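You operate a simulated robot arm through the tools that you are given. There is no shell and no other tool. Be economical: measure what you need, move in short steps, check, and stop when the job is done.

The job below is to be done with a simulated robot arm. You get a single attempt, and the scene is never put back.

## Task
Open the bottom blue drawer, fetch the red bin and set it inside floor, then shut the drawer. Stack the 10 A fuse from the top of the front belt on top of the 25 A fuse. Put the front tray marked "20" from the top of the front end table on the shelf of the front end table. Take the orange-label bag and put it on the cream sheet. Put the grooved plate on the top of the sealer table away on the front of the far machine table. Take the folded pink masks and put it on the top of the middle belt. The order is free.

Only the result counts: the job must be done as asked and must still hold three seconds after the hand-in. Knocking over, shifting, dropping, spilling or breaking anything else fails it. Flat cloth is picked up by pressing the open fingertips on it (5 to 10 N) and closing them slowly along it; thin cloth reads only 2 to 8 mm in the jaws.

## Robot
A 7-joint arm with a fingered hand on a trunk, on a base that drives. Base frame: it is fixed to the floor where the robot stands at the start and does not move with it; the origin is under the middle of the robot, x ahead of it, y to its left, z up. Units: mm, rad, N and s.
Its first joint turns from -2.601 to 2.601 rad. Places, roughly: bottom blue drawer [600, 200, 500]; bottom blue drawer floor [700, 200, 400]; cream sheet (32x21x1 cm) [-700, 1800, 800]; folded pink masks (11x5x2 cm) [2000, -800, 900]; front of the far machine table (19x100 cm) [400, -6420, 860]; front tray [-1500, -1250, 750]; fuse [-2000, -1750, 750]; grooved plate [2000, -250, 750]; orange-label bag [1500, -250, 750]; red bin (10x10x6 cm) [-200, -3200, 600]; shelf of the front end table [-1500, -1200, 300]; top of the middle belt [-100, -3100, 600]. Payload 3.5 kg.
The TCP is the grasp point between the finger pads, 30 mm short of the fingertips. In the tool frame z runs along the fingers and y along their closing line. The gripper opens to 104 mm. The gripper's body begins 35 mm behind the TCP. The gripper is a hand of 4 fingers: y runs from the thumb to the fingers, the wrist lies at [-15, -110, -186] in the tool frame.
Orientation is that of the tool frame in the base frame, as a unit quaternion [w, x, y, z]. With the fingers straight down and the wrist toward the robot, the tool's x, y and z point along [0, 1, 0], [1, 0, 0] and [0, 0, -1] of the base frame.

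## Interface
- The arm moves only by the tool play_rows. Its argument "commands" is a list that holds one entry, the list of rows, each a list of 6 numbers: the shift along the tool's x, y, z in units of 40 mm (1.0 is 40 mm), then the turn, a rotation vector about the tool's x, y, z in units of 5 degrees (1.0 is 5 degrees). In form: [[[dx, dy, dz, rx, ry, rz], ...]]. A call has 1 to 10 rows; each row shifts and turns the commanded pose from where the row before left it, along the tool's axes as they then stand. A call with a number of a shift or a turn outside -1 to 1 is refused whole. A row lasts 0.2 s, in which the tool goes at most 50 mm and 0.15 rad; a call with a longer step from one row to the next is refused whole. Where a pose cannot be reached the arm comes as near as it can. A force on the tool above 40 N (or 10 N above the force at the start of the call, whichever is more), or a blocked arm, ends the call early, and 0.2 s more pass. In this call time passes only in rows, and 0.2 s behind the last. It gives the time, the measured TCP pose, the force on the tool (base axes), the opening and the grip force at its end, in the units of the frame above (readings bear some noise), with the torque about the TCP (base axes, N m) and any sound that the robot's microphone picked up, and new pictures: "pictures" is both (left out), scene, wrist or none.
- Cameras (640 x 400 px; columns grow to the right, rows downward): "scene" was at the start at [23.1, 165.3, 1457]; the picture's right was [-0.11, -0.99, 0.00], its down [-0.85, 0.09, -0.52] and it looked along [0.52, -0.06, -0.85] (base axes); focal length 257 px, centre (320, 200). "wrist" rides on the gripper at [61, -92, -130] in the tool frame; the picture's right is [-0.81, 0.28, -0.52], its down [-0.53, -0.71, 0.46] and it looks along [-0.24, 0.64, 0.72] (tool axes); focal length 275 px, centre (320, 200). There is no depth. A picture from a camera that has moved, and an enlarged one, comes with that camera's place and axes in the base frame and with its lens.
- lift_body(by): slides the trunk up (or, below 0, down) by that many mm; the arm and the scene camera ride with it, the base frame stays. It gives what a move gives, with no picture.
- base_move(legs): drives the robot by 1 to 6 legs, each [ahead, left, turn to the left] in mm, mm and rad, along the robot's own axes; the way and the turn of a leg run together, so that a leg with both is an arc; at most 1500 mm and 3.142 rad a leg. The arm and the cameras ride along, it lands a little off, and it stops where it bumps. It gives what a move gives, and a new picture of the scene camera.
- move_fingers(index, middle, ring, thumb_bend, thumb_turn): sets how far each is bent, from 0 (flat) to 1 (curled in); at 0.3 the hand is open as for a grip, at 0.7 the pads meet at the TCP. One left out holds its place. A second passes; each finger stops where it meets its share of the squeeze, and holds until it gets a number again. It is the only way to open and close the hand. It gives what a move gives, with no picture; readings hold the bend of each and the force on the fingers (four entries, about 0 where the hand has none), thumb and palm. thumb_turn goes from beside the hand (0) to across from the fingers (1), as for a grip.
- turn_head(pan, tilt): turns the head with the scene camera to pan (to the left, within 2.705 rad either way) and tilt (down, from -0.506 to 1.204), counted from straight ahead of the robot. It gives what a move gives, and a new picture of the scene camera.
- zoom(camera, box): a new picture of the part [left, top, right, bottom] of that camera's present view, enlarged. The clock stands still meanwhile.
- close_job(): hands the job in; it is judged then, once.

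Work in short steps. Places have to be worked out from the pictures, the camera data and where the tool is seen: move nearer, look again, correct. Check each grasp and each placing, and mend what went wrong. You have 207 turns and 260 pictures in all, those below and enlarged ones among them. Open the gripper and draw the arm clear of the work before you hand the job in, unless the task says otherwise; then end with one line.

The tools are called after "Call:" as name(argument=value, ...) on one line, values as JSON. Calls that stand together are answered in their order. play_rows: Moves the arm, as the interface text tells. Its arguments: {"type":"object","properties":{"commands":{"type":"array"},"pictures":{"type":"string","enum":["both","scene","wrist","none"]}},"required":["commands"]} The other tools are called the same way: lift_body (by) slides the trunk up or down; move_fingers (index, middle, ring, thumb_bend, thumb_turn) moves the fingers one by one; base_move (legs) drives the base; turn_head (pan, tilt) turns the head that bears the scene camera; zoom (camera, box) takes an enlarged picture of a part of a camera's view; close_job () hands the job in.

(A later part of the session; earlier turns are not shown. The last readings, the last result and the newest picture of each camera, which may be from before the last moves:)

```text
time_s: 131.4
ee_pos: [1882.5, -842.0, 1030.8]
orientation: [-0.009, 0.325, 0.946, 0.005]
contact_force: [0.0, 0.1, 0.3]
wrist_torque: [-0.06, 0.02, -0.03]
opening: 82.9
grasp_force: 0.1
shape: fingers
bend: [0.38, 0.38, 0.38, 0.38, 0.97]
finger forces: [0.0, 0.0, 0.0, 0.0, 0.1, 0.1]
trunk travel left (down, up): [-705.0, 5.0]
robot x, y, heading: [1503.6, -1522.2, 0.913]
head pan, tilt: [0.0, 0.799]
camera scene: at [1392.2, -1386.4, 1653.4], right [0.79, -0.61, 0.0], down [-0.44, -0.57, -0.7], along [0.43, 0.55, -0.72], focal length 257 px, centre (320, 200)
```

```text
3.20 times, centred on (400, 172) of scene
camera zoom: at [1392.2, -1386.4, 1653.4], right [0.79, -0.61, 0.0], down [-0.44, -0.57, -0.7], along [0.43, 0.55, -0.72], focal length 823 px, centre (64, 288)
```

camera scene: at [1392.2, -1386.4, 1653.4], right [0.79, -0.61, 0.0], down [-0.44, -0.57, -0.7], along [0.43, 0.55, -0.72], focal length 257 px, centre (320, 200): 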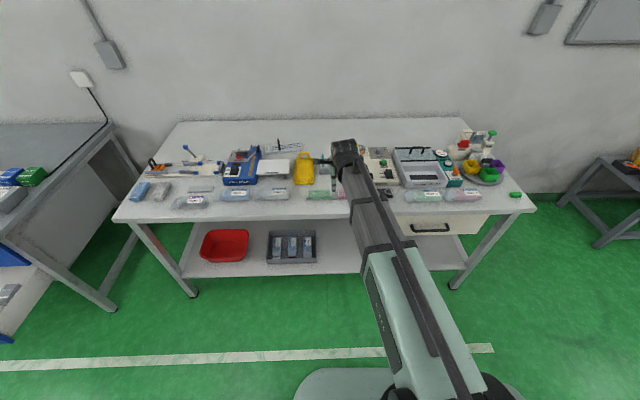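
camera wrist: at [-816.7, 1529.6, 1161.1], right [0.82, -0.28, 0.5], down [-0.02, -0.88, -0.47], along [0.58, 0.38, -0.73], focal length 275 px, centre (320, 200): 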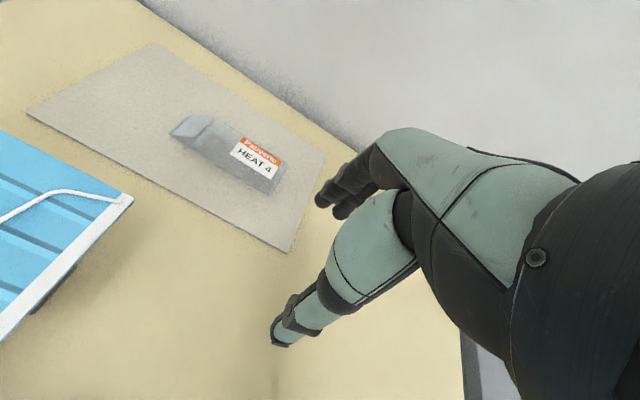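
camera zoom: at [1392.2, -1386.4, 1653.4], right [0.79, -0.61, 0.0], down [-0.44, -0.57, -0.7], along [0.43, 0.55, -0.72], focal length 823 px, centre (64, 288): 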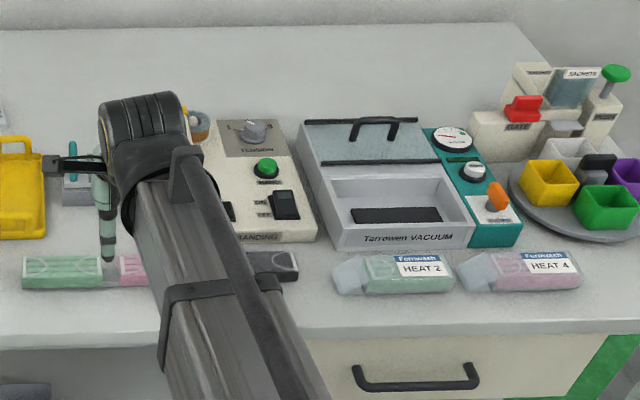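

The pink masks' centre is (1996, -834), thickness to ≈857, with ~45 mm clear to the machine behind. I move over them, then partway down.

Call:
play_rows(commands=[[[-0.6, 0.5, 0, 0, 0, 0], [-0.6, 0.5, 0, 0, 0, 0], [-0.6, 0.5, 0, 0, 0, 0], [-0.3, 0.4, 0, 0, 0, 0], [0, 0, 0.9, 0, 0, 0], [0, 0, 0.9, 0, 0, 0], [0, 0, 0.7, 0, 0, 0], [0, 0, 0, 0, 0, 0]]])

Call:
zoom(camera="scene", box=[300, 110, 500, 235])

```text
time_s: 133.2
ee_pos: [1993.9, -831.6, 929.5]
orientation: [-0.008, 0.324, 0.946, 0.006]
contact_force: [0.1, 0.0, 0.8]
wrist_torque: [0.01, -0.01, 0.0]
opening: 82.8
grasp_force: 0.2
shape: fingers
bend: [0.38, 0.38, 0.38, 0.38, 0.97]
finger forces: [0.0, 0.0, 0.1, 0.1, 0.1, 0.1]
trunk travel left (down, up): [-705.0, 5.0]
robot x, y, heading: [1505.6, -1522.7, 0.911]
head pan, tilt: [0.0, 0.799]
camera scene: at [1391.5, -1387.2, 1653.5], right [0.79, -0.61, 0.0], down [-0.44, -0.57, -0.7], along [0.43, 0.55, -0.72], focal length 257 px, centre (320, 200)
camera wrist: at [1891.8, -868.6, 1059.3], right [0.81, -0.29, 0.5], down [-0.02, -0.88, -0.47], along [0.58, 0.37, -0.73], focal length 275 px, centre (320, 200)
```

scene: 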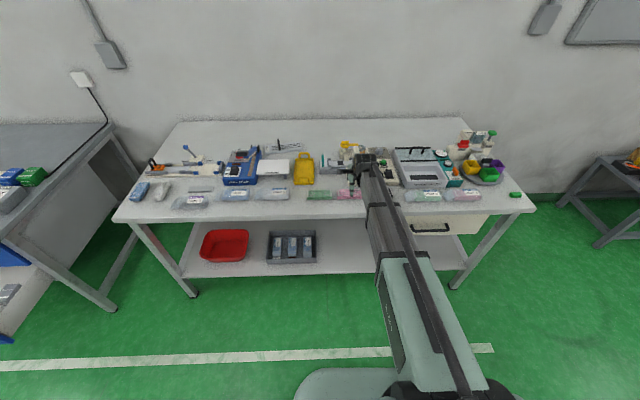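
wrist: 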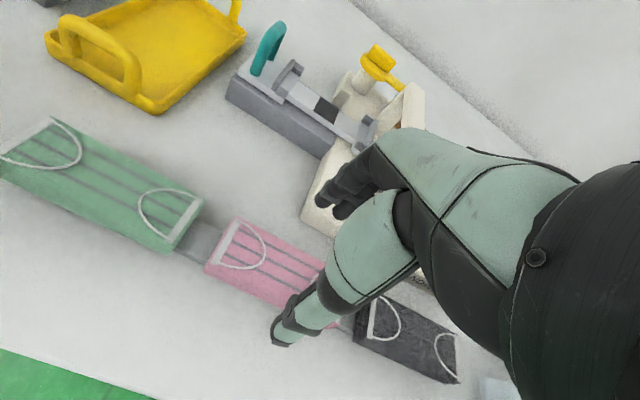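

```text
3.20 times, centred on (400, 172) of scene
camera zoom: at [1391.5, -1387.2, 1653.5], right [0.79, -0.61, 0.0], down [-0.44, -0.57, -0.7], along [0.43, 0.55, -0.72], focal length 823 px, centre (64, 288)
```

zoom: 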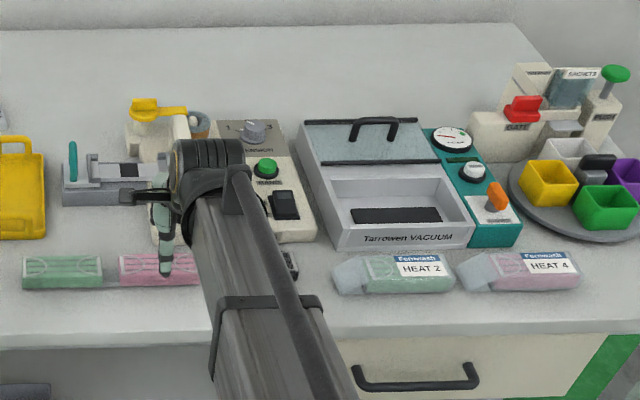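

Centred over the pink stack (they seem to sit on a thin grey strip, so I keep the tips a bit high). Descend to ~874.

Call:
play_rows(commands=[[[0, 0, 0.5, 0, 0, 0], [0, 0, 0.5, 0, 0, 0], [0, 0, 0.35, 0, 0, 0], [0, 0, 0, 0, 0, 0]]], pictures="wrist")

Call:
zoom(camera="scene", box=[300, 150, 420, 225])

```text
time_s: 134.2
ee_pos: [1993.7, -830.6, 874.5]
orientation: [-0.01, 0.325, 0.946, 0.006]
contact_force: [-0.7, -0.5, 0.8]
wrist_torque: [0.05, 0.03, 0.0]
opening: 82.7
grasp_force: 0.1
shape: fingers
bend: [0.38, 0.38, 0.38, 0.38, 0.97]
finger forces: [0.0, 0.9, 0.0, 0.0, 0.0, 0.0]
trunk travel left (down, up): [-705.0, 5.0]
robot x, y, heading: [1504.8, -1522.9, 0.91]
head pan, tilt: [0.0, 0.799]
camera wrist: at [1890.9, -868.0, 1004.6], right [0.81, -0.29, 0.5], down [-0.02, -0.88, -0.47], along [0.58, 0.37, -0.73], focal length 275 px, centre (320, 200)
```

wrist: 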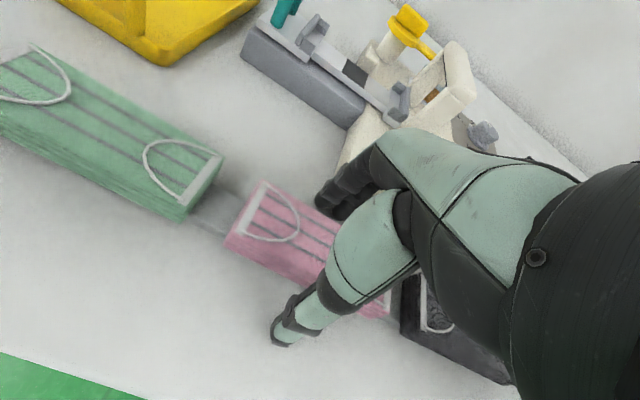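

```text
5.33 times, centred on (360, 188) of scene
camera zoom: at [1391.5, -1387.3, 1653.5], right [0.79, -0.61, 0.0], down [-0.44, -0.57, -0.7], along [0.43, 0.55, -0.72], focal length 1372 px, centre (107, 267)
```

zoom: 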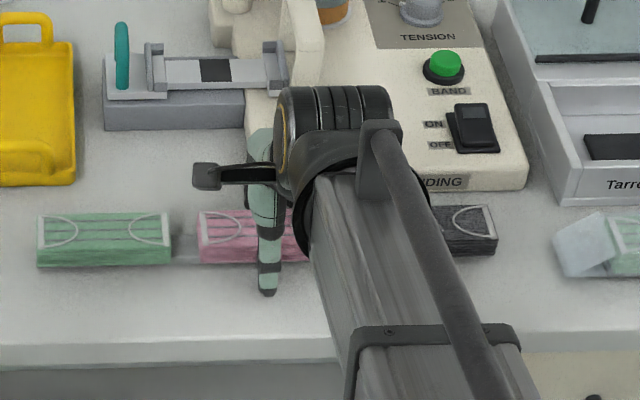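

Fingers straddle the stack; close gently.

Call:
move_fingers(index=0.6, middle=0.6, ring=0.6, thumb_bend=0.56)

Call:
play_rows(commands=[[[0, 0, -0.3, 0, 0, 0], [0, 0, -0.4, 0, 0, 0], [0, 0, 0, 0, 0, 0]]], pictures="wrist")

Call:
zoom(camera="scene", box=[300, 150, 420, 225])

```text
time_s: 135.2
ee_pos: [1993.2, -831.4, 873.7]
orientation: [-0.009, 0.325, 0.946, 0.007]
contact_force: [-0.6, 0.4, 0.0]
wrist_torque: [0.01, 0.04, -0.02]
opening: 40.7
grasp_force: 4.4
shape: fingers
bend: [0.57, 0.58, 0.58, 0.53, 0.97]
finger forces: [2.0, 2.1, 1.2, 0.0, 4.7, 0.1]
trunk travel left (down, up): [-705.0, 5.0]
robot x, y, heading: [1504.9, -1521.0, 0.905]
head pan, tilt: [0.0, 0.799]
```

```text
time_s: 136.0
ee_pos: [1995.6, -831.5, 903.2]
orientation: [-0.009, 0.325, 0.946, 0.007]
contact_force: [-0.2, -0.4, -0.4]
wrist_torque: [-0.02, 0.0, 0.03]
opening: 40.6
grasp_force: 5.0
shape: fingers
bend: [0.57, 0.58, 0.58, 0.53, 0.97]
finger forces: [1.9, 1.6, 1.2, 0.0, 4.7, 0.0]
trunk travel left (down, up): [-705.0, 5.0]
robot x, y, heading: [1504.0, -1520.7, 0.911]
head pan, tilt: [0.0, 0.799]
camera wrist: at [1891.8, -868.3, 1034.0], right [0.81, -0.29, 0.5], down [-0.02, -0.88, -0.47], along [0.58, 0.37, -0.73], focal length 275 px, centre (320, 200)
```

wrist: 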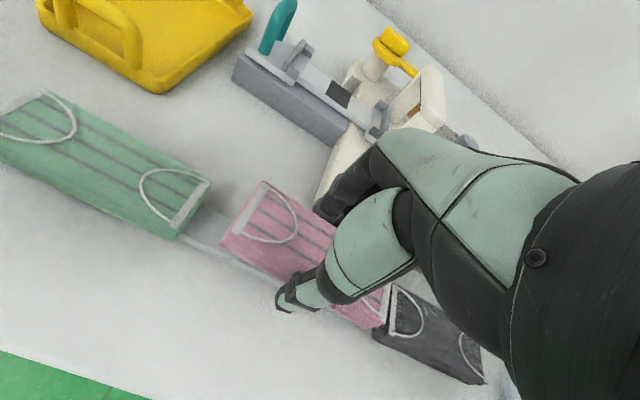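

```text
5.33 times, centred on (360, 188) of scene
camera zoom: at [1391.6, -1387.2, 1653.5], right [0.79, -0.61, 0.0], down [-0.44, -0.57, -0.7], along [0.43, 0.55, -0.72], focal length 1372 px, centre (107, 267)
```

zoom: 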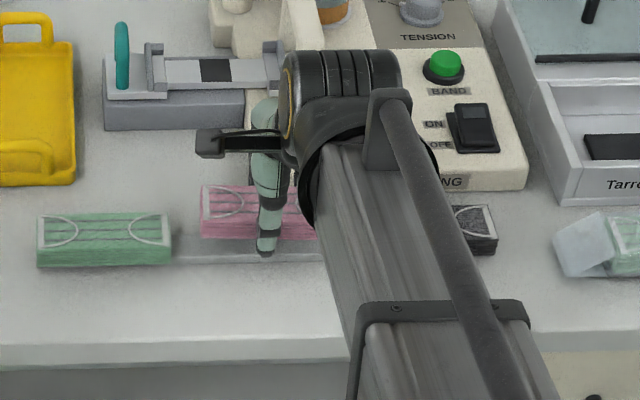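

The pink stack is lifted cleanly and the strip stayed. I firm the grip a bit, raise, back away, and look toward the middle belt.

Call:
move_fingers(index=0.64, middle=0.64, ring=0.64, thumb_bend=0.57)

Call:
play_rows(commands=[[[0, 0, -0.8, 0, 0, 0], [0, 0, -0.9, 0, 0, 0], [0, 0, -0.9, 0, 0, 0], [0, -0.5, -0.6, 0, 0, 0], [0, 0, 0, 0, 0, 0]]], pictures="none")

Call:
base_move(legs=[[-300, 0, 0]])

Call:
turn_head(pan=-2.2, tilt=0.5)

Call:
turn_head(pan=2.6, tilt=0.5)

```text
time_s: 137.0
ee_pos: [1995.2, -831.4, 904.3]
orientation: [-0.008, 0.324, 0.946, 0.007]
contact_force: [-0.1, -0.7, -0.1]
wrist_torque: [0.02, 0.01, 0.01]
opening: 40.1
grasp_force: 8.4
shape: fingers
bend: [0.6, 0.61, 0.61, 0.51, 0.96]
finger forces: [3.2, 2.5, 1.9, 0.1, 7.6, 0.0]
trunk travel left (down, up): [-705.0, 5.0]
robot x, y, heading: [1505.7, -1524.6, 0.908]
head pan, tilt: [0.0, 0.799]
```

```text
time_s: 138.2
ee_pos: [1983.8, -849.6, 1032.0]
orientation: [-0.009, 0.324, 0.946, 0.006]
contact_force: [-0.4, 0.1, 0.0]
wrist_torque: [0.01, -0.01, 0.0]
opening: 40.6
grasp_force: 7.6
shape: fingers
bend: [0.6, 0.61, 0.61, 0.51, 0.96]
finger forces: [3.2, 2.6, 1.9, 0.0, 7.7, 0.0]
trunk travel left (down, up): [-705.0, 5.0]
robot x, y, heading: [1503.8, -1521.1, 0.908]
head pan, tilt: [0.0, 0.799]
```

```text
time_s: 140.2
ee_pos: [1801.9, -1088.5, 1032.3]
orientation: [-0.008, 0.326, 0.945, 0.006]
contact_force: [0.5, -0.5, 1.1]
wrist_torque: [0.03, -0.01, 0.02]
opening: 40.8
grasp_force: 7.6
shape: fingers
bend: [0.6, 0.61, 0.61, 0.51, 0.96]
finger forces: [3.2, 2.6, 1.9, 0.1, 7.6, 0.0]
trunk travel left (down, up): [-705.0, 5.0]
robot x, y, heading: [1320.9, -1754.1, 0.906]
head pan, tilt: [0.0, 0.799]
camera scene: at [1206.8, -1623.3, 1653.5], right [0.79, -0.62, 0.0], down [-0.44, -0.56, -0.7], along [0.43, 0.55, -0.72], focal length 257 px, centre (320, 200)
```

scene: 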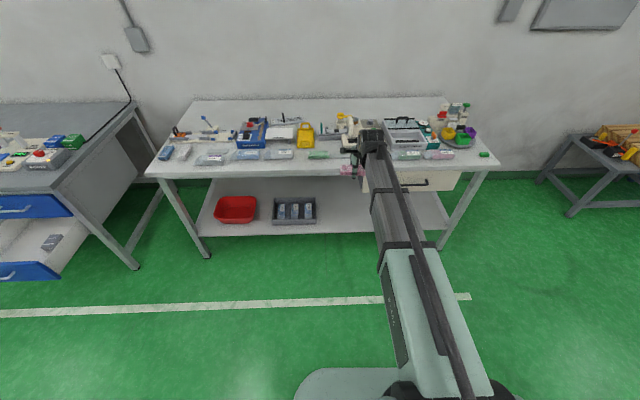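

```text
time_s: 142.3
ee_pos: [1803.7, -1088.0, 1031.5]
orientation: [-0.009, 0.326, 0.945, 0.007]
contact_force: [0.2, -0.1, -0.3]
wrist_torque: [-0.01, -0.02, -0.03]
opening: 40.5
grasp_force: 7.7
shape: fingers
bend: [0.6, 0.61, 0.61, 0.51, 0.96]
finger forces: [3.3, 2.6, 1.9, 0.0, 7.7, 0.0]
trunk travel left (down, up): [-705.0, 5.0]
robot x, y, heading: [1316.2, -1755.4, 0.906]
head pan, tilt: [-2.201, 0.499]
camera scene: at [1182.3, -1773.4, 1679.4], right [-0.96, -0.27, 0.0], down [-0.13, 0.46, -0.88], along [0.24, -0.84, -0.48], focal length 257 px, centre (320, 200)
```

scene: 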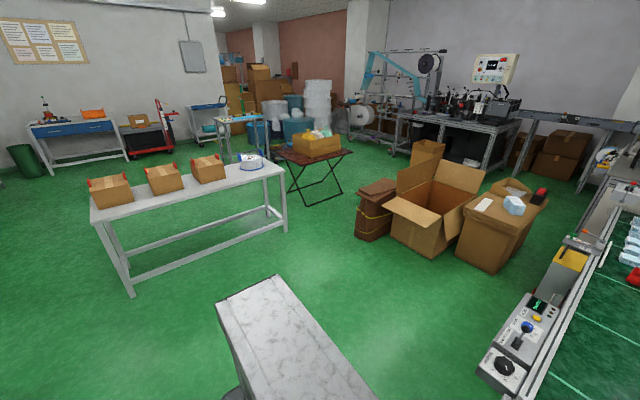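

```text
time_s: 146.1
ee_pos: [1802.8, -1088.0, 1032.3]
orientation: [-0.008, 0.326, 0.945, 0.006]
contact_force: [-0.2, 0.7, 0.5]
wrist_torque: [0.01, -0.01, -0.04]
opening: 40.2
grasp_force: 7.6
shape: fingers
bend: [0.6, 0.61, 0.61, 0.51, 0.96]
finger forces: [3.2, 2.6, 1.9, 0.0, 7.7, 0.0]
trunk travel left (down, up): [-705.0, 5.0]
robot x, y, heading: [1317.6, -1761.6, 0.904]
head pan, tilt: [2.601, 0.499]
camera scene: at [1072.6, -1718.1, 1679.4], right [-0.35, 0.93, 0.0], down [0.45, 0.17, -0.88], along [-0.82, -0.31, -0.48], focal length 257 px, centre (320, 200)
```

scene: 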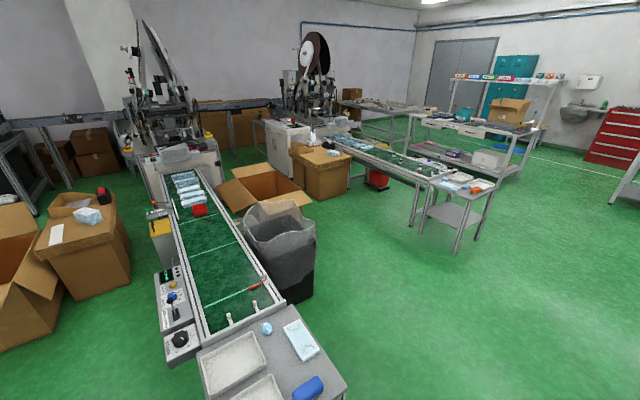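

The red bin is clearly on the middle belt at ≈(-207, -3192). I drive around to the belt's right (e+) side, facing across the belt, staying short of the cardboard boxes.

Call:
base_move(legs=[[0, -366, 0], [0, 0, 1.58], [0, 1300, 0]])

Call:
turn_head(pan=0.3, tilt=0.7)

Call:
turn_head(pan=1.7, tilt=0.7)

```text
time_s: 158.5
ee_pos: [111.5, -2518.9, 1031.6]
orientation: [-0.012, -0.431, 0.902, -0.001]
contact_force: [0.7, 0.0, -0.2]
wrist_torque: [0.01, -0.04, 0.03]
opening: 40.1
grasp_force: 6.9
shape: fingers
bend: [0.6, 0.62, 0.62, 0.51, 0.96]
finger forces: [2.9, 2.3, 1.6, 0.1, 6.8, 0.0]
trunk travel left (down, up): [-705.0, 5.0]
robot x, y, heading: [773.2, -3011.4, 2.457]
head pan, tilt: [2.601, 0.499]
camera scene: at [733.7, -3255.1, 1679.4], right [-0.94, -0.34, 0.0], down [-0.16, 0.45, -0.88], along [0.3, -0.83, -0.48], focal length 257 px, centre (320, 200)
```

scene: 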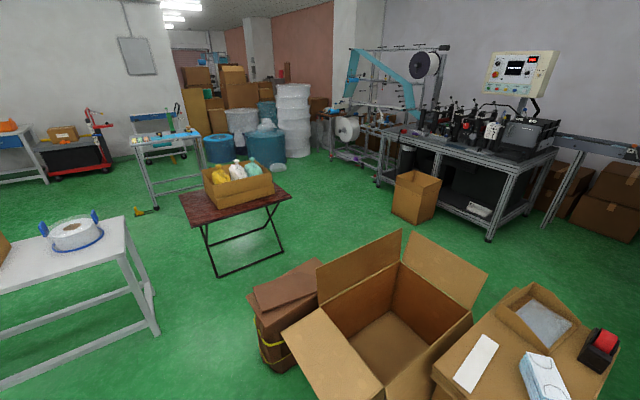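

```text
time_s: 160.6
ee_pos: [112.5, -2517.6, 1031.3]
orientation: [-0.01, -0.431, 0.903, -0.001]
contact_force: [-1.0, 0.3, 0.2]
wrist_torque: [0.01, 0.0, 0.02]
opening: 40.1
grasp_force: 6.4
shape: fingers
bend: [0.6, 0.62, 0.62, 0.51, 0.96]
finger forces: [2.9, 2.3, 1.8, 0.1, 6.8, 0.1]
trunk travel left (down, up): [-705.0, 5.0]
robot x, y, heading: [771.6, -3012.1, 2.462]
head pan, tilt: [0.3, 0.7]
camera scene: at [624.0, -3137.7, 1661.7], right [0.37, 0.93, 0.0], down [0.6, -0.24, -0.76], along [-0.71, 0.28, -0.64], focal length 257 px, centre (320, 200)
```

scene: 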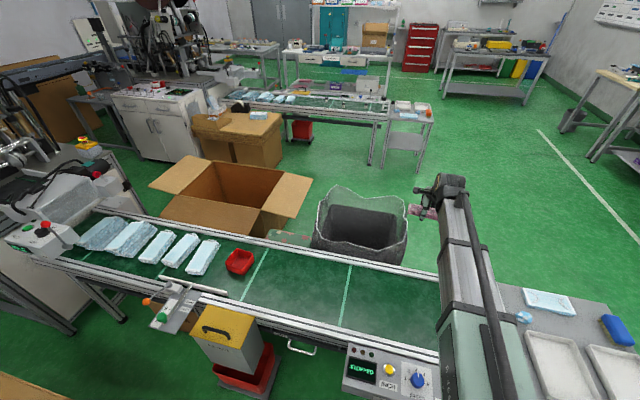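

```text
time_s: 162.1
ee_pos: [112.4, -2516.3, 1032.5]
orientation: [-0.011, -0.431, 0.902, -0.001]
contact_force: [-0.4, 0.3, -0.2]
wrist_torque: [-0.01, 0.0, 0.02]
opening: 39.9
grasp_force: 6.5
shape: fingers
bend: [0.6, 0.62, 0.62, 0.51, 0.96]
finger forces: [2.8, 2.4, 1.7, 0.0, 6.8, 0.0]
trunk travel left (down, up): [-705.0, 5.0]
robot x, y, heading: [776.3, -3011.0, 2.459]
head pan, tilt: [1.7, 0.7]
camera scene: at [658.2, -3241.6, 1661.7], right [-0.85, 0.53, 0.0], down [0.34, 0.55, -0.76], along [-0.4, -0.65, -0.64], focal length 257 px, centre (320, 200)
```

scene: 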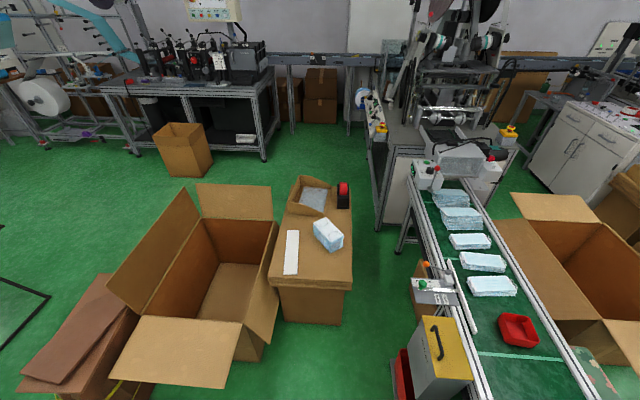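

I move left 340 mm (toward the bin) with a small heading correction, staying clear of the boxes, then look down at the belt.

Call:
base_move(legs=[[0, 340, 0.025]])

Call:
turn_head(pan=0.1, tilt=0.95)

```text
time_s: 164.3
ee_pos: [-111.8, -2802.7, 1031.1]
orientation: [-0.011, -0.445, 0.895, -0.002]
contact_force: [0.3, 0.6, 0.5]
wrist_torque: [-0.02, -0.05, -0.01]
opening: 40.0
grasp_force: 7.2
shape: fingers
bend: [0.6, 0.62, 0.62, 0.51, 0.96]
finger forces: [2.9, 2.4, 1.7, 0.0, 6.8, 0.1]
trunk travel left (down, up): [-705.0, 5.0]
robot x, y, heading: [568.6, -3278.2, 2.491]
head pan, tilt: [1.7, 0.7]
camera scene: at [457.3, -3509.9, 1661.5], right [-0.87, 0.5, 0.0], down [0.32, 0.56, -0.76], along [-0.38, -0.66, -0.64], focal length 257 px, centre (320, 200)
```

scene: 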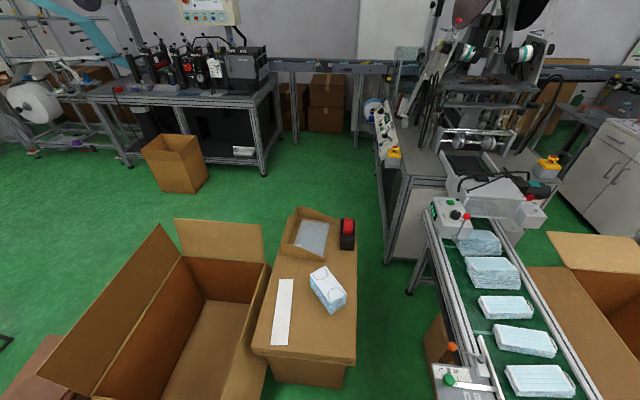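

```text
time_s: 166.0
ee_pos: [-110.0, -2802.7, 1032.0]
orientation: [-0.011, -0.445, 0.896, -0.002]
contact_force: [0.2, 0.4, -0.2]
wrist_torque: [-0.01, 0.0, 0.01]
opening: 40.1
grasp_force: 7.0
shape: fingers
bend: [0.6, 0.62, 0.62, 0.51, 0.96]
finger forces: [2.8, 2.2, 1.8, 0.0, 6.8, 0.0]
trunk travel left (down, up): [-705.0, 5.0]
robot x, y, heading: [570.0, -3277.2, 2.489]
head pan, tilt: [0.099, 0.949]
camera scene: at [438.3, -3397.4, 1641.9], right [0.52, 0.85, 0.0], down [0.69, -0.43, -0.58], along [-0.5, 0.3, -0.81], focal length 257 px, centre (320, 200)
```

scene: 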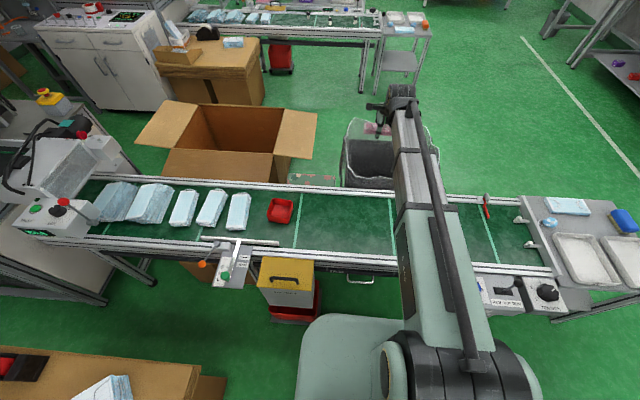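

Bin confirmed at (-219, -3214). Masks will go at (-91, -3057) on the free belt next to it. I bring the hand over that point, then lower the trunk 280 mm.

Call:
play_rows(commands=[[[0.6, -0.5, 0, 0, 0, 0], [0.6, -0.5, 0, 0, 0, 0], [0.6, -0.5, 0, 0, 0, 0], [0.6, -0.5, 0, 0, 0, 0], [0.6, -0.6, 0, 0, 0, 0], [0.6, -0.6, 0, 0, 0, 0], [0.6, -0.6, 0, 0, 0, 0], [0.55, -0.42, 0, 0, 0, 0], [0, 0, 0, 0, 0, 0]]], pictures="none")

Call:
lift_body(by=-280)

Call:
zoom(camera="wrist", box=[0, 0, 640, 400])

Call:
zoom(camera="scene", box=[200, 130, 440, 280])

```text
time_s: 168.0
ee_pos: [-89.4, -3056.0, 1033.8]
orientation: [-0.011, -0.444, 0.896, -0.001]
contact_force: [0.3, 0.6, 0.3]
wrist_torque: [0.0, -0.01, -0.03]
opening: 39.7
grasp_force: 7.1
shape: fingers
bend: [0.6, 0.62, 0.62, 0.51, 0.96]
finger forces: [2.9, 2.3, 1.7, 0.0, 6.8, 0.0]
trunk travel left (down, up): [-705.0, 5.0]
robot x, y, heading: [565.9, -3278.5, 2.486]
head pan, tilt: [0.099, 0.949]
```

```text
time_s: 170.8
ee_pos: [-90.4, -3056.3, 755.3]
orientation: [-0.011, -0.445, 0.896, -0.002]
contact_force: [-0.4, 0.5, 0.4]
wrist_torque: [-0.03, 0.01, -0.01]
opening: 39.7
grasp_force: 6.8
shape: fingers
bend: [0.6, 0.62, 0.62, 0.51, 0.96]
finger forces: [2.9, 2.3, 1.6, 0.1, 6.8, 0.0]
trunk travel left (down, up): [-425.0, 285.0]
robot x, y, heading: [566.8, -3275.8, 2.489]
head pan, tilt: [0.099, 0.949]
```

```text
1.00 times, centred on (320, 200) of wrist (not enlarged: the box is as wide or as high as the picture)
camera zoom: at [-51.5, -3157.9, 884.4], right [0.28, 0.82, 0.5], down [0.88, -0.01, -0.47], along [-0.38, 0.57, -0.73], focal length 275 px, centre (320, 200)
```

zoom: 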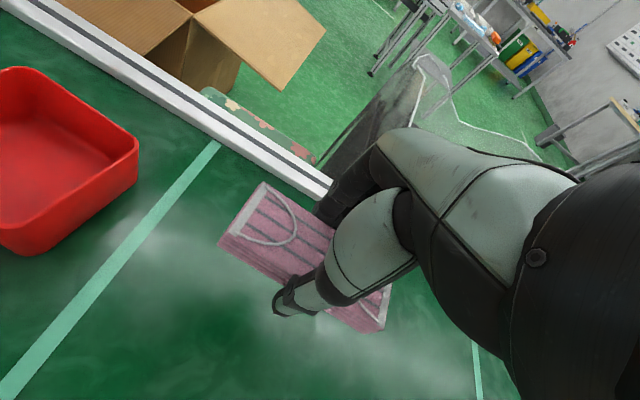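

```text
2.67 times, centred on (320, 205) of scene
camera zoom: at [438.4, -3397.4, 1362.0], right [0.52, 0.85, 0.0], down [0.69, -0.43, -0.58], along [-0.5, 0.3, -0.81], focal length 686 px, centre (320, 187)
```

zoom: 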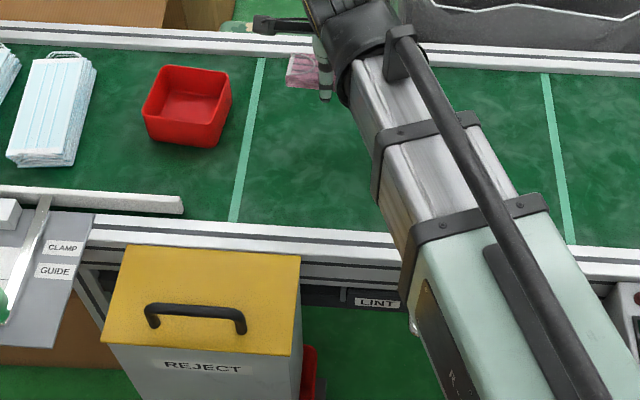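

The masks hang about 100–150 mm above the belt; I descend 80 mm and check the gap.

Call:
play_rows(commands=[[[0, 0, 0.5, 0, 0, 0], [0, 0, 0.7, 0, 0, 0], [0, 0, 0.5, 0, 0, 0], [0, 0, 0.3, 0, 0, 0], [0, 0, 0, 0, 0, 0]]], pictures="wrist")

Call:
zoom(camera="scene", box=[200, 130, 440, 280])

```text
time_s: 172.0
ee_pos: [-91.9, -3056.8, 673.5]
orientation: [-0.012, -0.445, 0.896, -0.001]
contact_force: [0.2, -0.1, -1.0]
wrist_torque: [-0.02, 0.0, -0.01]
opening: 39.8
grasp_force: 7.1
shape: fingers
bend: [0.6, 0.62, 0.62, 0.51, 0.96]
finger forces: [2.9, 2.3, 1.7, 0.1, 6.9, 0.0]
trunk travel left (down, up): [-425.0, 285.0]
robot x, y, heading: [572.1, -3280.1, 2.494]
head pan, tilt: [0.099, 0.949]
camera wrist: at [-53.2, -3158.7, 803.7], right [0.28, 0.82, 0.5], down [0.88, -0.01, -0.47], along [-0.38, 0.57, -0.73], focal length 275 px, centre (320, 200)
```

wrist: 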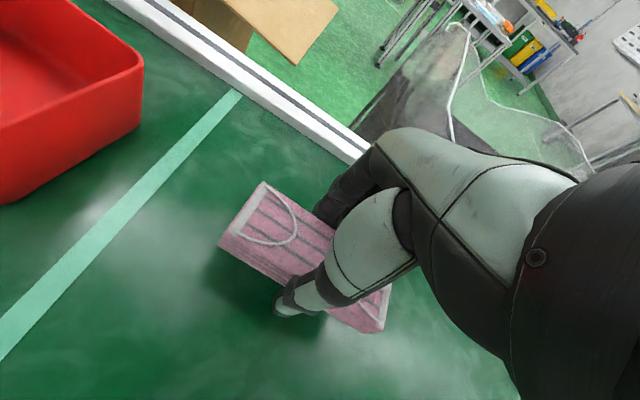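

```text
2.67 times, centred on (320, 205) of scene
camera zoom: at [438.3, -3397.4, 1361.9], right [0.52, 0.85, 0.0], down [0.69, -0.43, -0.58], along [-0.5, 0.3, -0.81], focal length 686 px, centre (320, 187)
```

zoom: 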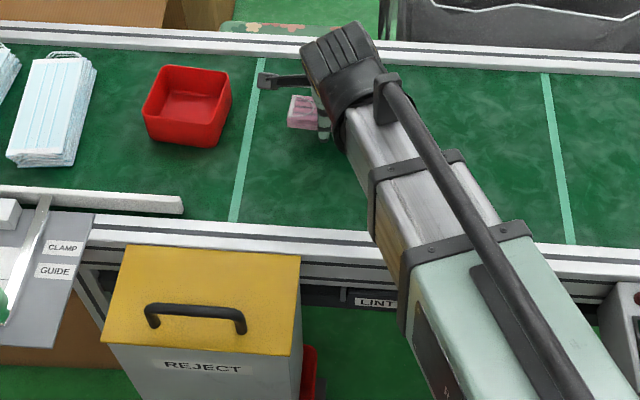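

Still a gap of some 30–50 mm. I descend 20 mm, then in small steps.

Call:
play_rows(commands=[[[0, 0, 0.3, 0, 0, 0], [0, 0, 0.2, 0, 0, 0], [0, 0, 0.1, 0, 0, 0], [0, 0, 0, 0, 0, 0]]], pictures="wrist")

```text
time_s: 173.0
ee_pos: [-91.4, -3056.2, 652.4]
orientation: [-0.012, -0.445, 0.895, 0.0]
contact_force: [-3.2, 6.8, 34.0]
wrist_torque: [0.39, 0.26, -0.02]
opening: 39.8
grasp_force: 24.1
shape: fingers
bend: [0.6, 0.6, 0.62, 0.51, 0.96]
finger forces: [12.4, 20.5, 2.0, 0.0, 14.4, 0.0]
trunk travel left (down, up): [-425.0, 285.0]
robot x, y, heading: [567.2, -3272.6, 2.486]
head pan, tilt: [0.099, 0.949]
camera wrist: at [-52.1, -3159.6, 782.4], right [0.28, 0.82, 0.5], down [0.88, -0.01, -0.48], along [-0.38, 0.58, -0.72], focal length 275 px, centre (320, 200)
```

wrist: 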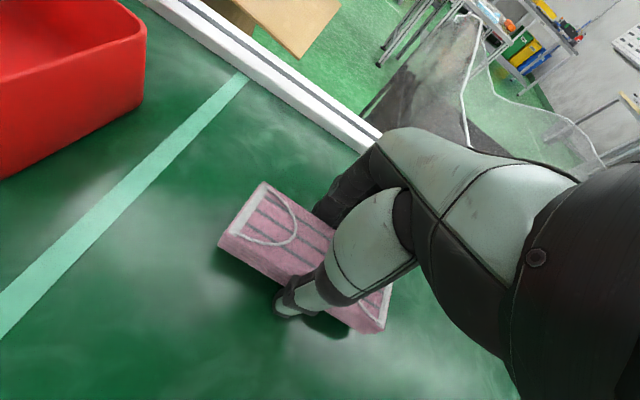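

Fingertips touch the belt. I ease up slightly and open so the stack settles.

Call:
play_rows(commands=[[[0, 0, -0.06, 0, 0, 0], [0, 0, 0, 0, 0, 0]]], pictures="none")

Call:
move_fingers(index=0.5, middle=0.5, ring=0.5, thumb_bend=0.44)

Call:
play_rows(commands=[[[0, 0, -0.4, 0, 0, 0], [0, 0, -0.7, 0, 0, 0], [0, 0, -0.8, 0, 0, 0], [0, 0, -0.8, 0, 0, 0], [0, 0, 0, 0, 0, 0]]])

```text
time_s: 173.6
ee_pos: [-91.9, -3057.4, 652.7]
orientation: [-0.011, -0.445, 0.896, -0.002]
contact_force: [-2.7, 5.9, 19.0]
wrist_torque: [0.44, 0.29, -0.04]
opening: 40.1
grasp_force: 15.8
shape: fingers
bend: [0.6, 0.6, 0.62, 0.51, 0.96]
finger forces: [5.8, 17.4, 2.3, 0.1, 6.7, 0.0]
trunk travel left (down, up): [-425.0, 285.0]
robot x, y, heading: [566.5, -3273.2, 2.491]
head pan, tilt: [0.099, 0.949]
```

```text
time_s: 174.6
ee_pos: [-91.6, -3057.1, 653.0]
orientation: [-0.011, -0.445, 0.895, -0.001]
contact_force: [3.1, -3.6, 11.6]
wrist_torque: [0.16, 0.14, 0.02]
opening: 56.6
grasp_force: 5.4
shape: fingers
bend: [0.52, 0.53, 0.5, 0.44, 0.97]
finger forces: [4.4, 7.3, 0.0, 0.1, 0.1, 0.1]
trunk travel left (down, up): [-425.0, 285.0]
robot x, y, heading: [563.3, -3276.8, 2.488]
head pan, tilt: [0.099, 0.949]
```

```text
time_s: 175.8
ee_pos: [-89.4, -3053.3, 760.9]
orientation: [-0.01, -0.445, 0.896, -0.003]
contact_force: [0.5, 0.1, -0.2]
wrist_torque: [-0.02, 0.0, -0.01]
opening: 59.3
grasp_force: 0.0
shape: fingers
bend: [0.5, 0.5, 0.5, 0.44, 0.97]
finger forces: [0.0, 0.1, 0.0, 0.0, 0.0, 0.1]
trunk travel left (down, up): [-425.0, 285.0]
robot x, y, heading: [569.8, -3275.7, 2.492]
head pan, tilt: [0.099, 0.949]
camera scene: at [438.5, -3397.4, 1361.9], right [0.52, 0.85, 0.0], down [0.69, -0.43, -0.58], along [-0.5, 0.31, -0.81], focal length 257 px, centre (320, 200)
camera wrist: at [-50.6, -3156.2, 891.3], right [0.28, 0.82, 0.5], down [0.88, -0.01, -0.47], along [-0.38, 0.57, -0.73], focal length 275 px, centre (320, 200)
```

scene: 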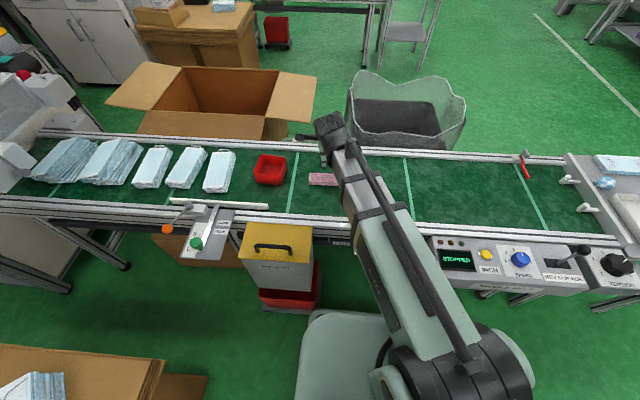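
wrist: 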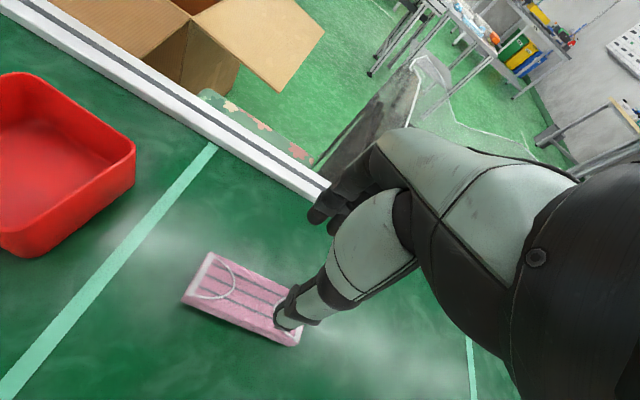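

The masks rest on the belt. Next the red bin: I'll grip its far wall (thumb inside, fingers outside), target (-250, -3188). I move above it first.

Call:
play_rows(commands=[[[0.7, 0.1, 0, 0, 0, 0], [0.8, 0.1, 0, 0, 0, 0], [0.8, 0.2, 0, 0, 0, 0], [0.8, 0.2, 0, 0, 0, 0], [0.8, 0.2, 0, 0, 0, 0], [0.8, 0.2, 0, 0, 0, 0], [0.4, 0.15, 0, 0, 0, 0], [0, 0, 0, 0, 0, 0]]])

Call:
zoom(camera="scene", box=[200, 110, 360, 210])

```text
time_s: 177.6
ee_pos: [-249.5, -3190.8, 765.3]
orientation: [-0.011, -0.444, 0.896, -0.002]
contact_force: [0.4, -0.3, 1.0]
wrist_torque: [-0.03, 0.02, 0.04]
opening: 59.6
grasp_force: 0.1
shape: fingers
bend: [0.5, 0.5, 0.5, 0.44, 0.97]
finger forces: [0.0, 0.0, 0.0, 0.0, 0.0, 0.1]
trunk travel left (down, up): [-425.0, 285.0]
robot x, y, heading: [567.0, -3279.5, 2.491]
head pan, tilt: [0.099, 0.949]
camera scene: at [438.3, -3397.4, 1361.9], right [0.52, 0.85, 0.0], down [0.69, -0.43, -0.58], along [-0.5, 0.31, -0.81], focal length 257 px, centre (320, 200)
camera wrist: at [-211.6, -3292.8, 896.4], right [0.28, 0.82, 0.5], down [0.88, -0.01, -0.47], along [-0.38, 0.58, -0.73], focal length 275 px, centre (320, 200)
```

scene: 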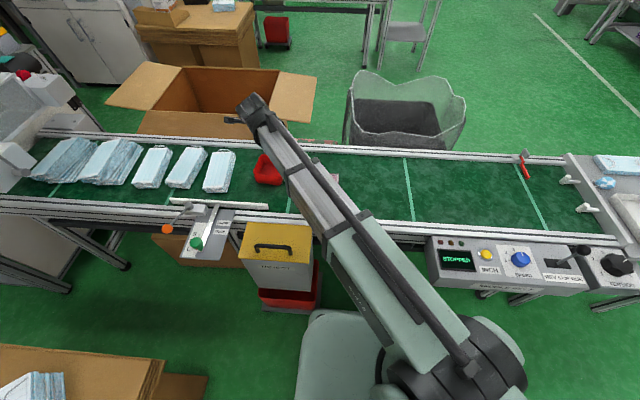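
wrist: 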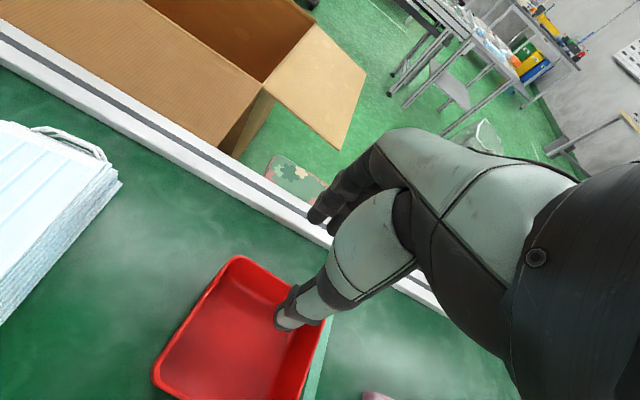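

```text
4.00 times, centred on (280, 160) of scene
camera zoom: at [438.3, -3397.4, 1361.9], right [0.52, 0.85, 0.0], down [0.69, -0.43, -0.58], along [-0.5, 0.31, -0.81], focal length 1029 px, centre (480, 360)
```

zoom: 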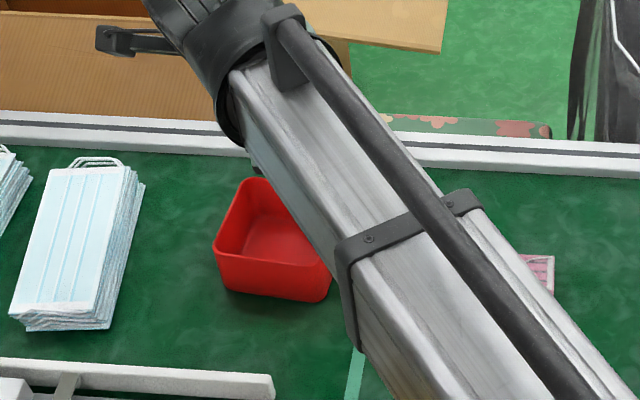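

The TCP sits over the far wall (e≈1745). I descend 65 mm and check.

Call:
play_rows(commands=[[[0, 0, 0.5, 0, 0, 0], [0, 0, 0.6, 0, 0, 0], [0, 0, 0.5, 0, 0, 0], [0, 0, 0, 0, 0, 0]]], pictures="wrist")

Call:
zoom(camera="scene", box=[200, 110, 360, 210])

```text
time_s: 178.6
ee_pos: [-250.9, -3189.6, 701.9]
orientation: [-0.01, -0.444, 0.896, -0.001]
contact_force: [0.1, 0.2, 0.0]
wrist_torque: [0.01, 0.0, -0.02]
opening: 59.5
grasp_force: 0.0
shape: fingers
bend: [0.5, 0.5, 0.5, 0.44, 0.97]
finger forces: [0.0, 0.1, 0.0, 0.0, 0.1, 0.0]
trunk travel left (down, up): [-425.0, 285.0]
robot x, y, heading: [565.5, -3275.4, 2.493]
head pan, tilt: [0.099, 0.949]
camera wrist: at [-213.7, -3292.5, 832.3], right [0.28, 0.82, 0.5], down [0.88, -0.01, -0.47], along [-0.38, 0.58, -0.73], focal length 275 px, centre (320, 200)
```

wrist: 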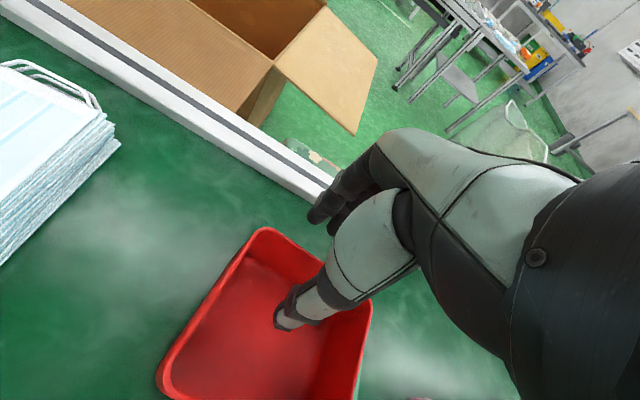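

```text
4.00 times, centred on (280, 160) of scene
camera zoom: at [438.3, -3397.4, 1361.9], right [0.52, 0.85, 0.0], down [0.69, -0.43, -0.58], along [-0.5, 0.31, -0.81], focal length 1029 px, centre (480, 360)
```

zoom: 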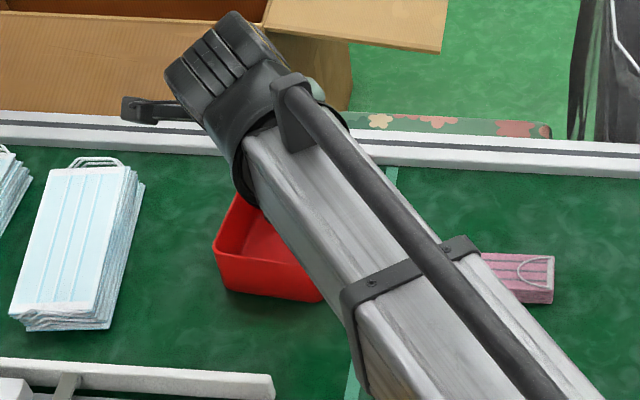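

Thumb is inside, rim ≈675. Descend to ~666 and close on the wall.

Call:
play_rows(commands=[[[0, 0, 0.4, 0, 0, 0], [0, 0, 0.3, 0, 0, 0], [0, 0, 0.2, 0, 0, 0], [0, 0, 0, 0, 0, 0]]], pictures="none")

Call:
move_fingers(index=0.72, middle=0.72, ring=0.72, thumb_bend=0.7)

Call:
zoom(camera="wrist", box=[0, 0, 640, 400])

```text
time_s: 179.6
ee_pos: [-250.5, -3191.5, 666.3]
orientation: [-0.011, -0.444, 0.896, -0.002]
contact_force: [0.0, 0.2, 0.5]
wrist_torque: [0.01, 0.0, -0.01]
opening: 59.3
grasp_force: 0.0
shape: fingers
bend: [0.5, 0.5, 0.5, 0.44, 0.97]
finger forces: [0.0, 0.0, 0.1, 0.0, 0.0, 0.1]
trunk travel left (down, up): [-425.0, 285.0]
robot x, y, heading: [570.4, -3273.1, 2.496]
head pan, tilt: [0.099, 0.949]
```

```text
time_s: 180.6
ee_pos: [-250.1, -3191.5, 664.7]
orientation: [-0.011, -0.445, 0.896, -0.002]
contact_force: [0.6, 0.0, -0.9]
wrist_torque: [0.02, -0.04, 0.01]
opening: 0.6
grasp_force: 1.6
shape: fingers
bend: [0.72, 0.72, 0.72, 0.68, 0.97]
finger forces: [1.0, 0.3, 0.0, 0.1, 1.5, 0.0]
trunk travel left (down, up): [-425.0, 285.0]
robot x, y, heading: [567.5, -3274.4, 2.491]
head pan, tilt: [0.099, 0.949]
```

```text
1.00 times, centred on (320, 200) of wrist (not enlarged: the box is as wide or as high as the picture)
camera zoom: at [-212.7, -3293.4, 795.2], right [0.28, 0.82, 0.5], down [0.88, -0.01, -0.47], along [-0.38, 0.57, -0.73], focal length 275 px, centre (320, 200)
```

zoom: 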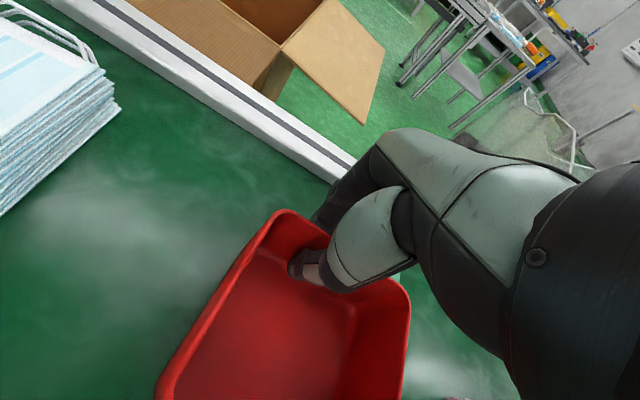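

The wall is thin, grip only 1.6 N. I squeeze more firmly and test-lift.

Call:
move_fingers(index=0.85, middle=0.85, ring=0.85, thumb_bend=0.8)

Call:
play_rows(commands=[[[0, 0, -0.3, 0, 0, 0], [0, 0, -0.5, 0, 0, 0], [0, 0, 0, 0, 0, 0]]])

```text
time_s: 181.6
ee_pos: [-250.6, -3191.3, 665.2]
orientation: [-0.011, -0.445, 0.895, -0.001]
contact_force: [-0.7, 0.2, -0.3]
wrist_torque: [-0.03, -0.01, -0.08]
opening: 0.0
grasp_force: 12.4
shape: fingers
bend: [0.76, 0.85, 0.85, 0.72, 0.94]
finger forces: [11.8, 0.8, 0.0, 0.1, 12.7, 0.0]
trunk travel left (down, up): [-425.0, 285.0]
robot x, y, heading: [568.7, -3277.2, 2.492]
head pan, tilt: [0.099, 0.949]
```

```text
time_s: 182.4
ee_pos: [-249.1, -3192.0, 697.2]
orientation: [-0.011, -0.444, 0.896, 0.0]
contact_force: [-0.4, 0.0, -2.2]
wrist_torque: [0.04, 0.02, -0.01]
opening: 0.2
grasp_force: 14.2
shape: fingers
bend: [0.76, 0.85, 0.85, 0.72, 0.94]
finger forces: [11.8, 2.5, 0.0, 0.0, 14.6, 0.1]
trunk travel left (down, up): [-425.0, 285.0]
robot x, y, heading: [567.0, -3274.0, 2.491]
head pan, tilt: [0.099, 0.949]
camera scene: at [438.4, -3397.4, 1361.9], right [0.52, 0.85, 0.0], down [0.69, -0.43, -0.58], along [-0.5, 0.31, -0.81], focal length 257 px, centre (320, 200)
camera wrist: at [-211.5, -3293.8, 826.3], right [0.28, 0.82, 0.5], down [0.88, -0.01, -0.47], along [-0.38, 0.58, -0.73], focal length 275 px, centre (320, 200)
```

scene: 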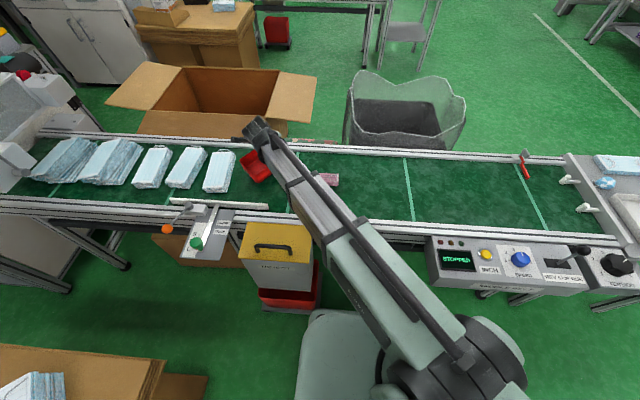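
wrist: 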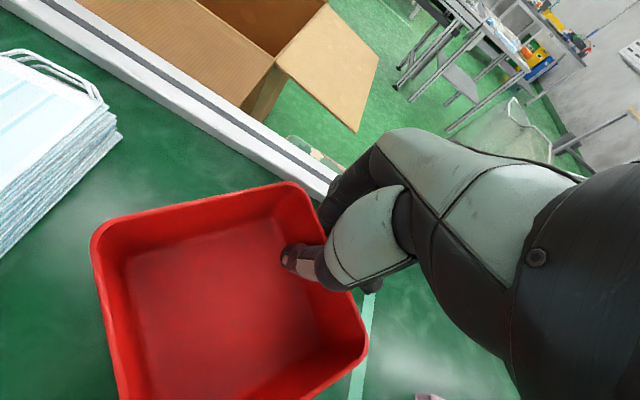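

The bin is up, held between index and thumb (slightly rotated). I raise it well clear, bring the arm to centre, and drive back to the drawer.

Call:
lift_body(by=200)

Call:
play_rows(commands=[[[-0.5, 0, 0, 0, 0, 0], [-0.8, 0, 0, 0, 0, 0], [-0.9, 0, 0, 0, 0, 0], [-0.9, 0, 0, 0, 0, 0], [-0.9, 0, 0, 0, 0, 0], [-0.9, 0, 0, 0, 0, 0], [-0.9, 0, 0, 0, 0, 0], [-0.9, 0, 0, 0, 0, 0], [-0.9, 0, 0, 0, 0, 0], [-0.5, 0, 0, 0, 0, 0]]], pictures="wrist")

```text
time_s: 184.6
ee_pos: [-249.7, -3191.6, 895.4]
orientation: [-0.011, -0.445, 0.896, -0.002]
contact_force: [0.7, -0.2, -0.9]
wrist_torque: [0.03, 0.05, -0.01]
opening: 0.0
grasp_force: 14.6
shape: fingers
bend: [0.76, 0.85, 0.85, 0.72, 0.94]
finger forces: [11.9, 2.5, 0.1, 0.1, 14.6, 0.1]
trunk travel left (down, up): [-625.0, 85.0]
robot x, y, heading: [565.7, -3273.6, 2.491]
head pan, tilt: [0.099, 0.949]
```

```text
time_s: 186.8
ee_pos: [-55.4, -2933.5, 889.4]
orientation: [-0.01, -0.444, 0.896, -0.001]
contact_force: [-0.6, -0.5, -1.2]
wrist_torque: [0.04, -0.01, 0.02]
opening: 0.0
grasp_force: 14.6
shape: fingers
bend: [0.76, 0.85, 0.85, 0.72, 0.94]
finger forces: [12.1, 2.3, 0.1, 0.1, 14.5, 0.0]
trunk travel left (down, up): [-625.0, 85.0]
robot x, y, heading: [567.4, -3275.9, 2.487]
head pan, tilt: [0.099, 0.949]
camera wrist: at [-15.8, -3034.4, 1019.9], right [0.28, 0.82, 0.5], down [0.88, -0.01, -0.47], along [-0.38, 0.57, -0.72], focal length 275 px, centre (320, 200)
```

wrist: 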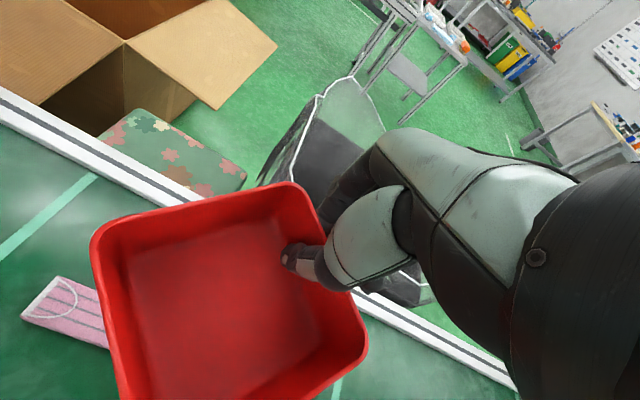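

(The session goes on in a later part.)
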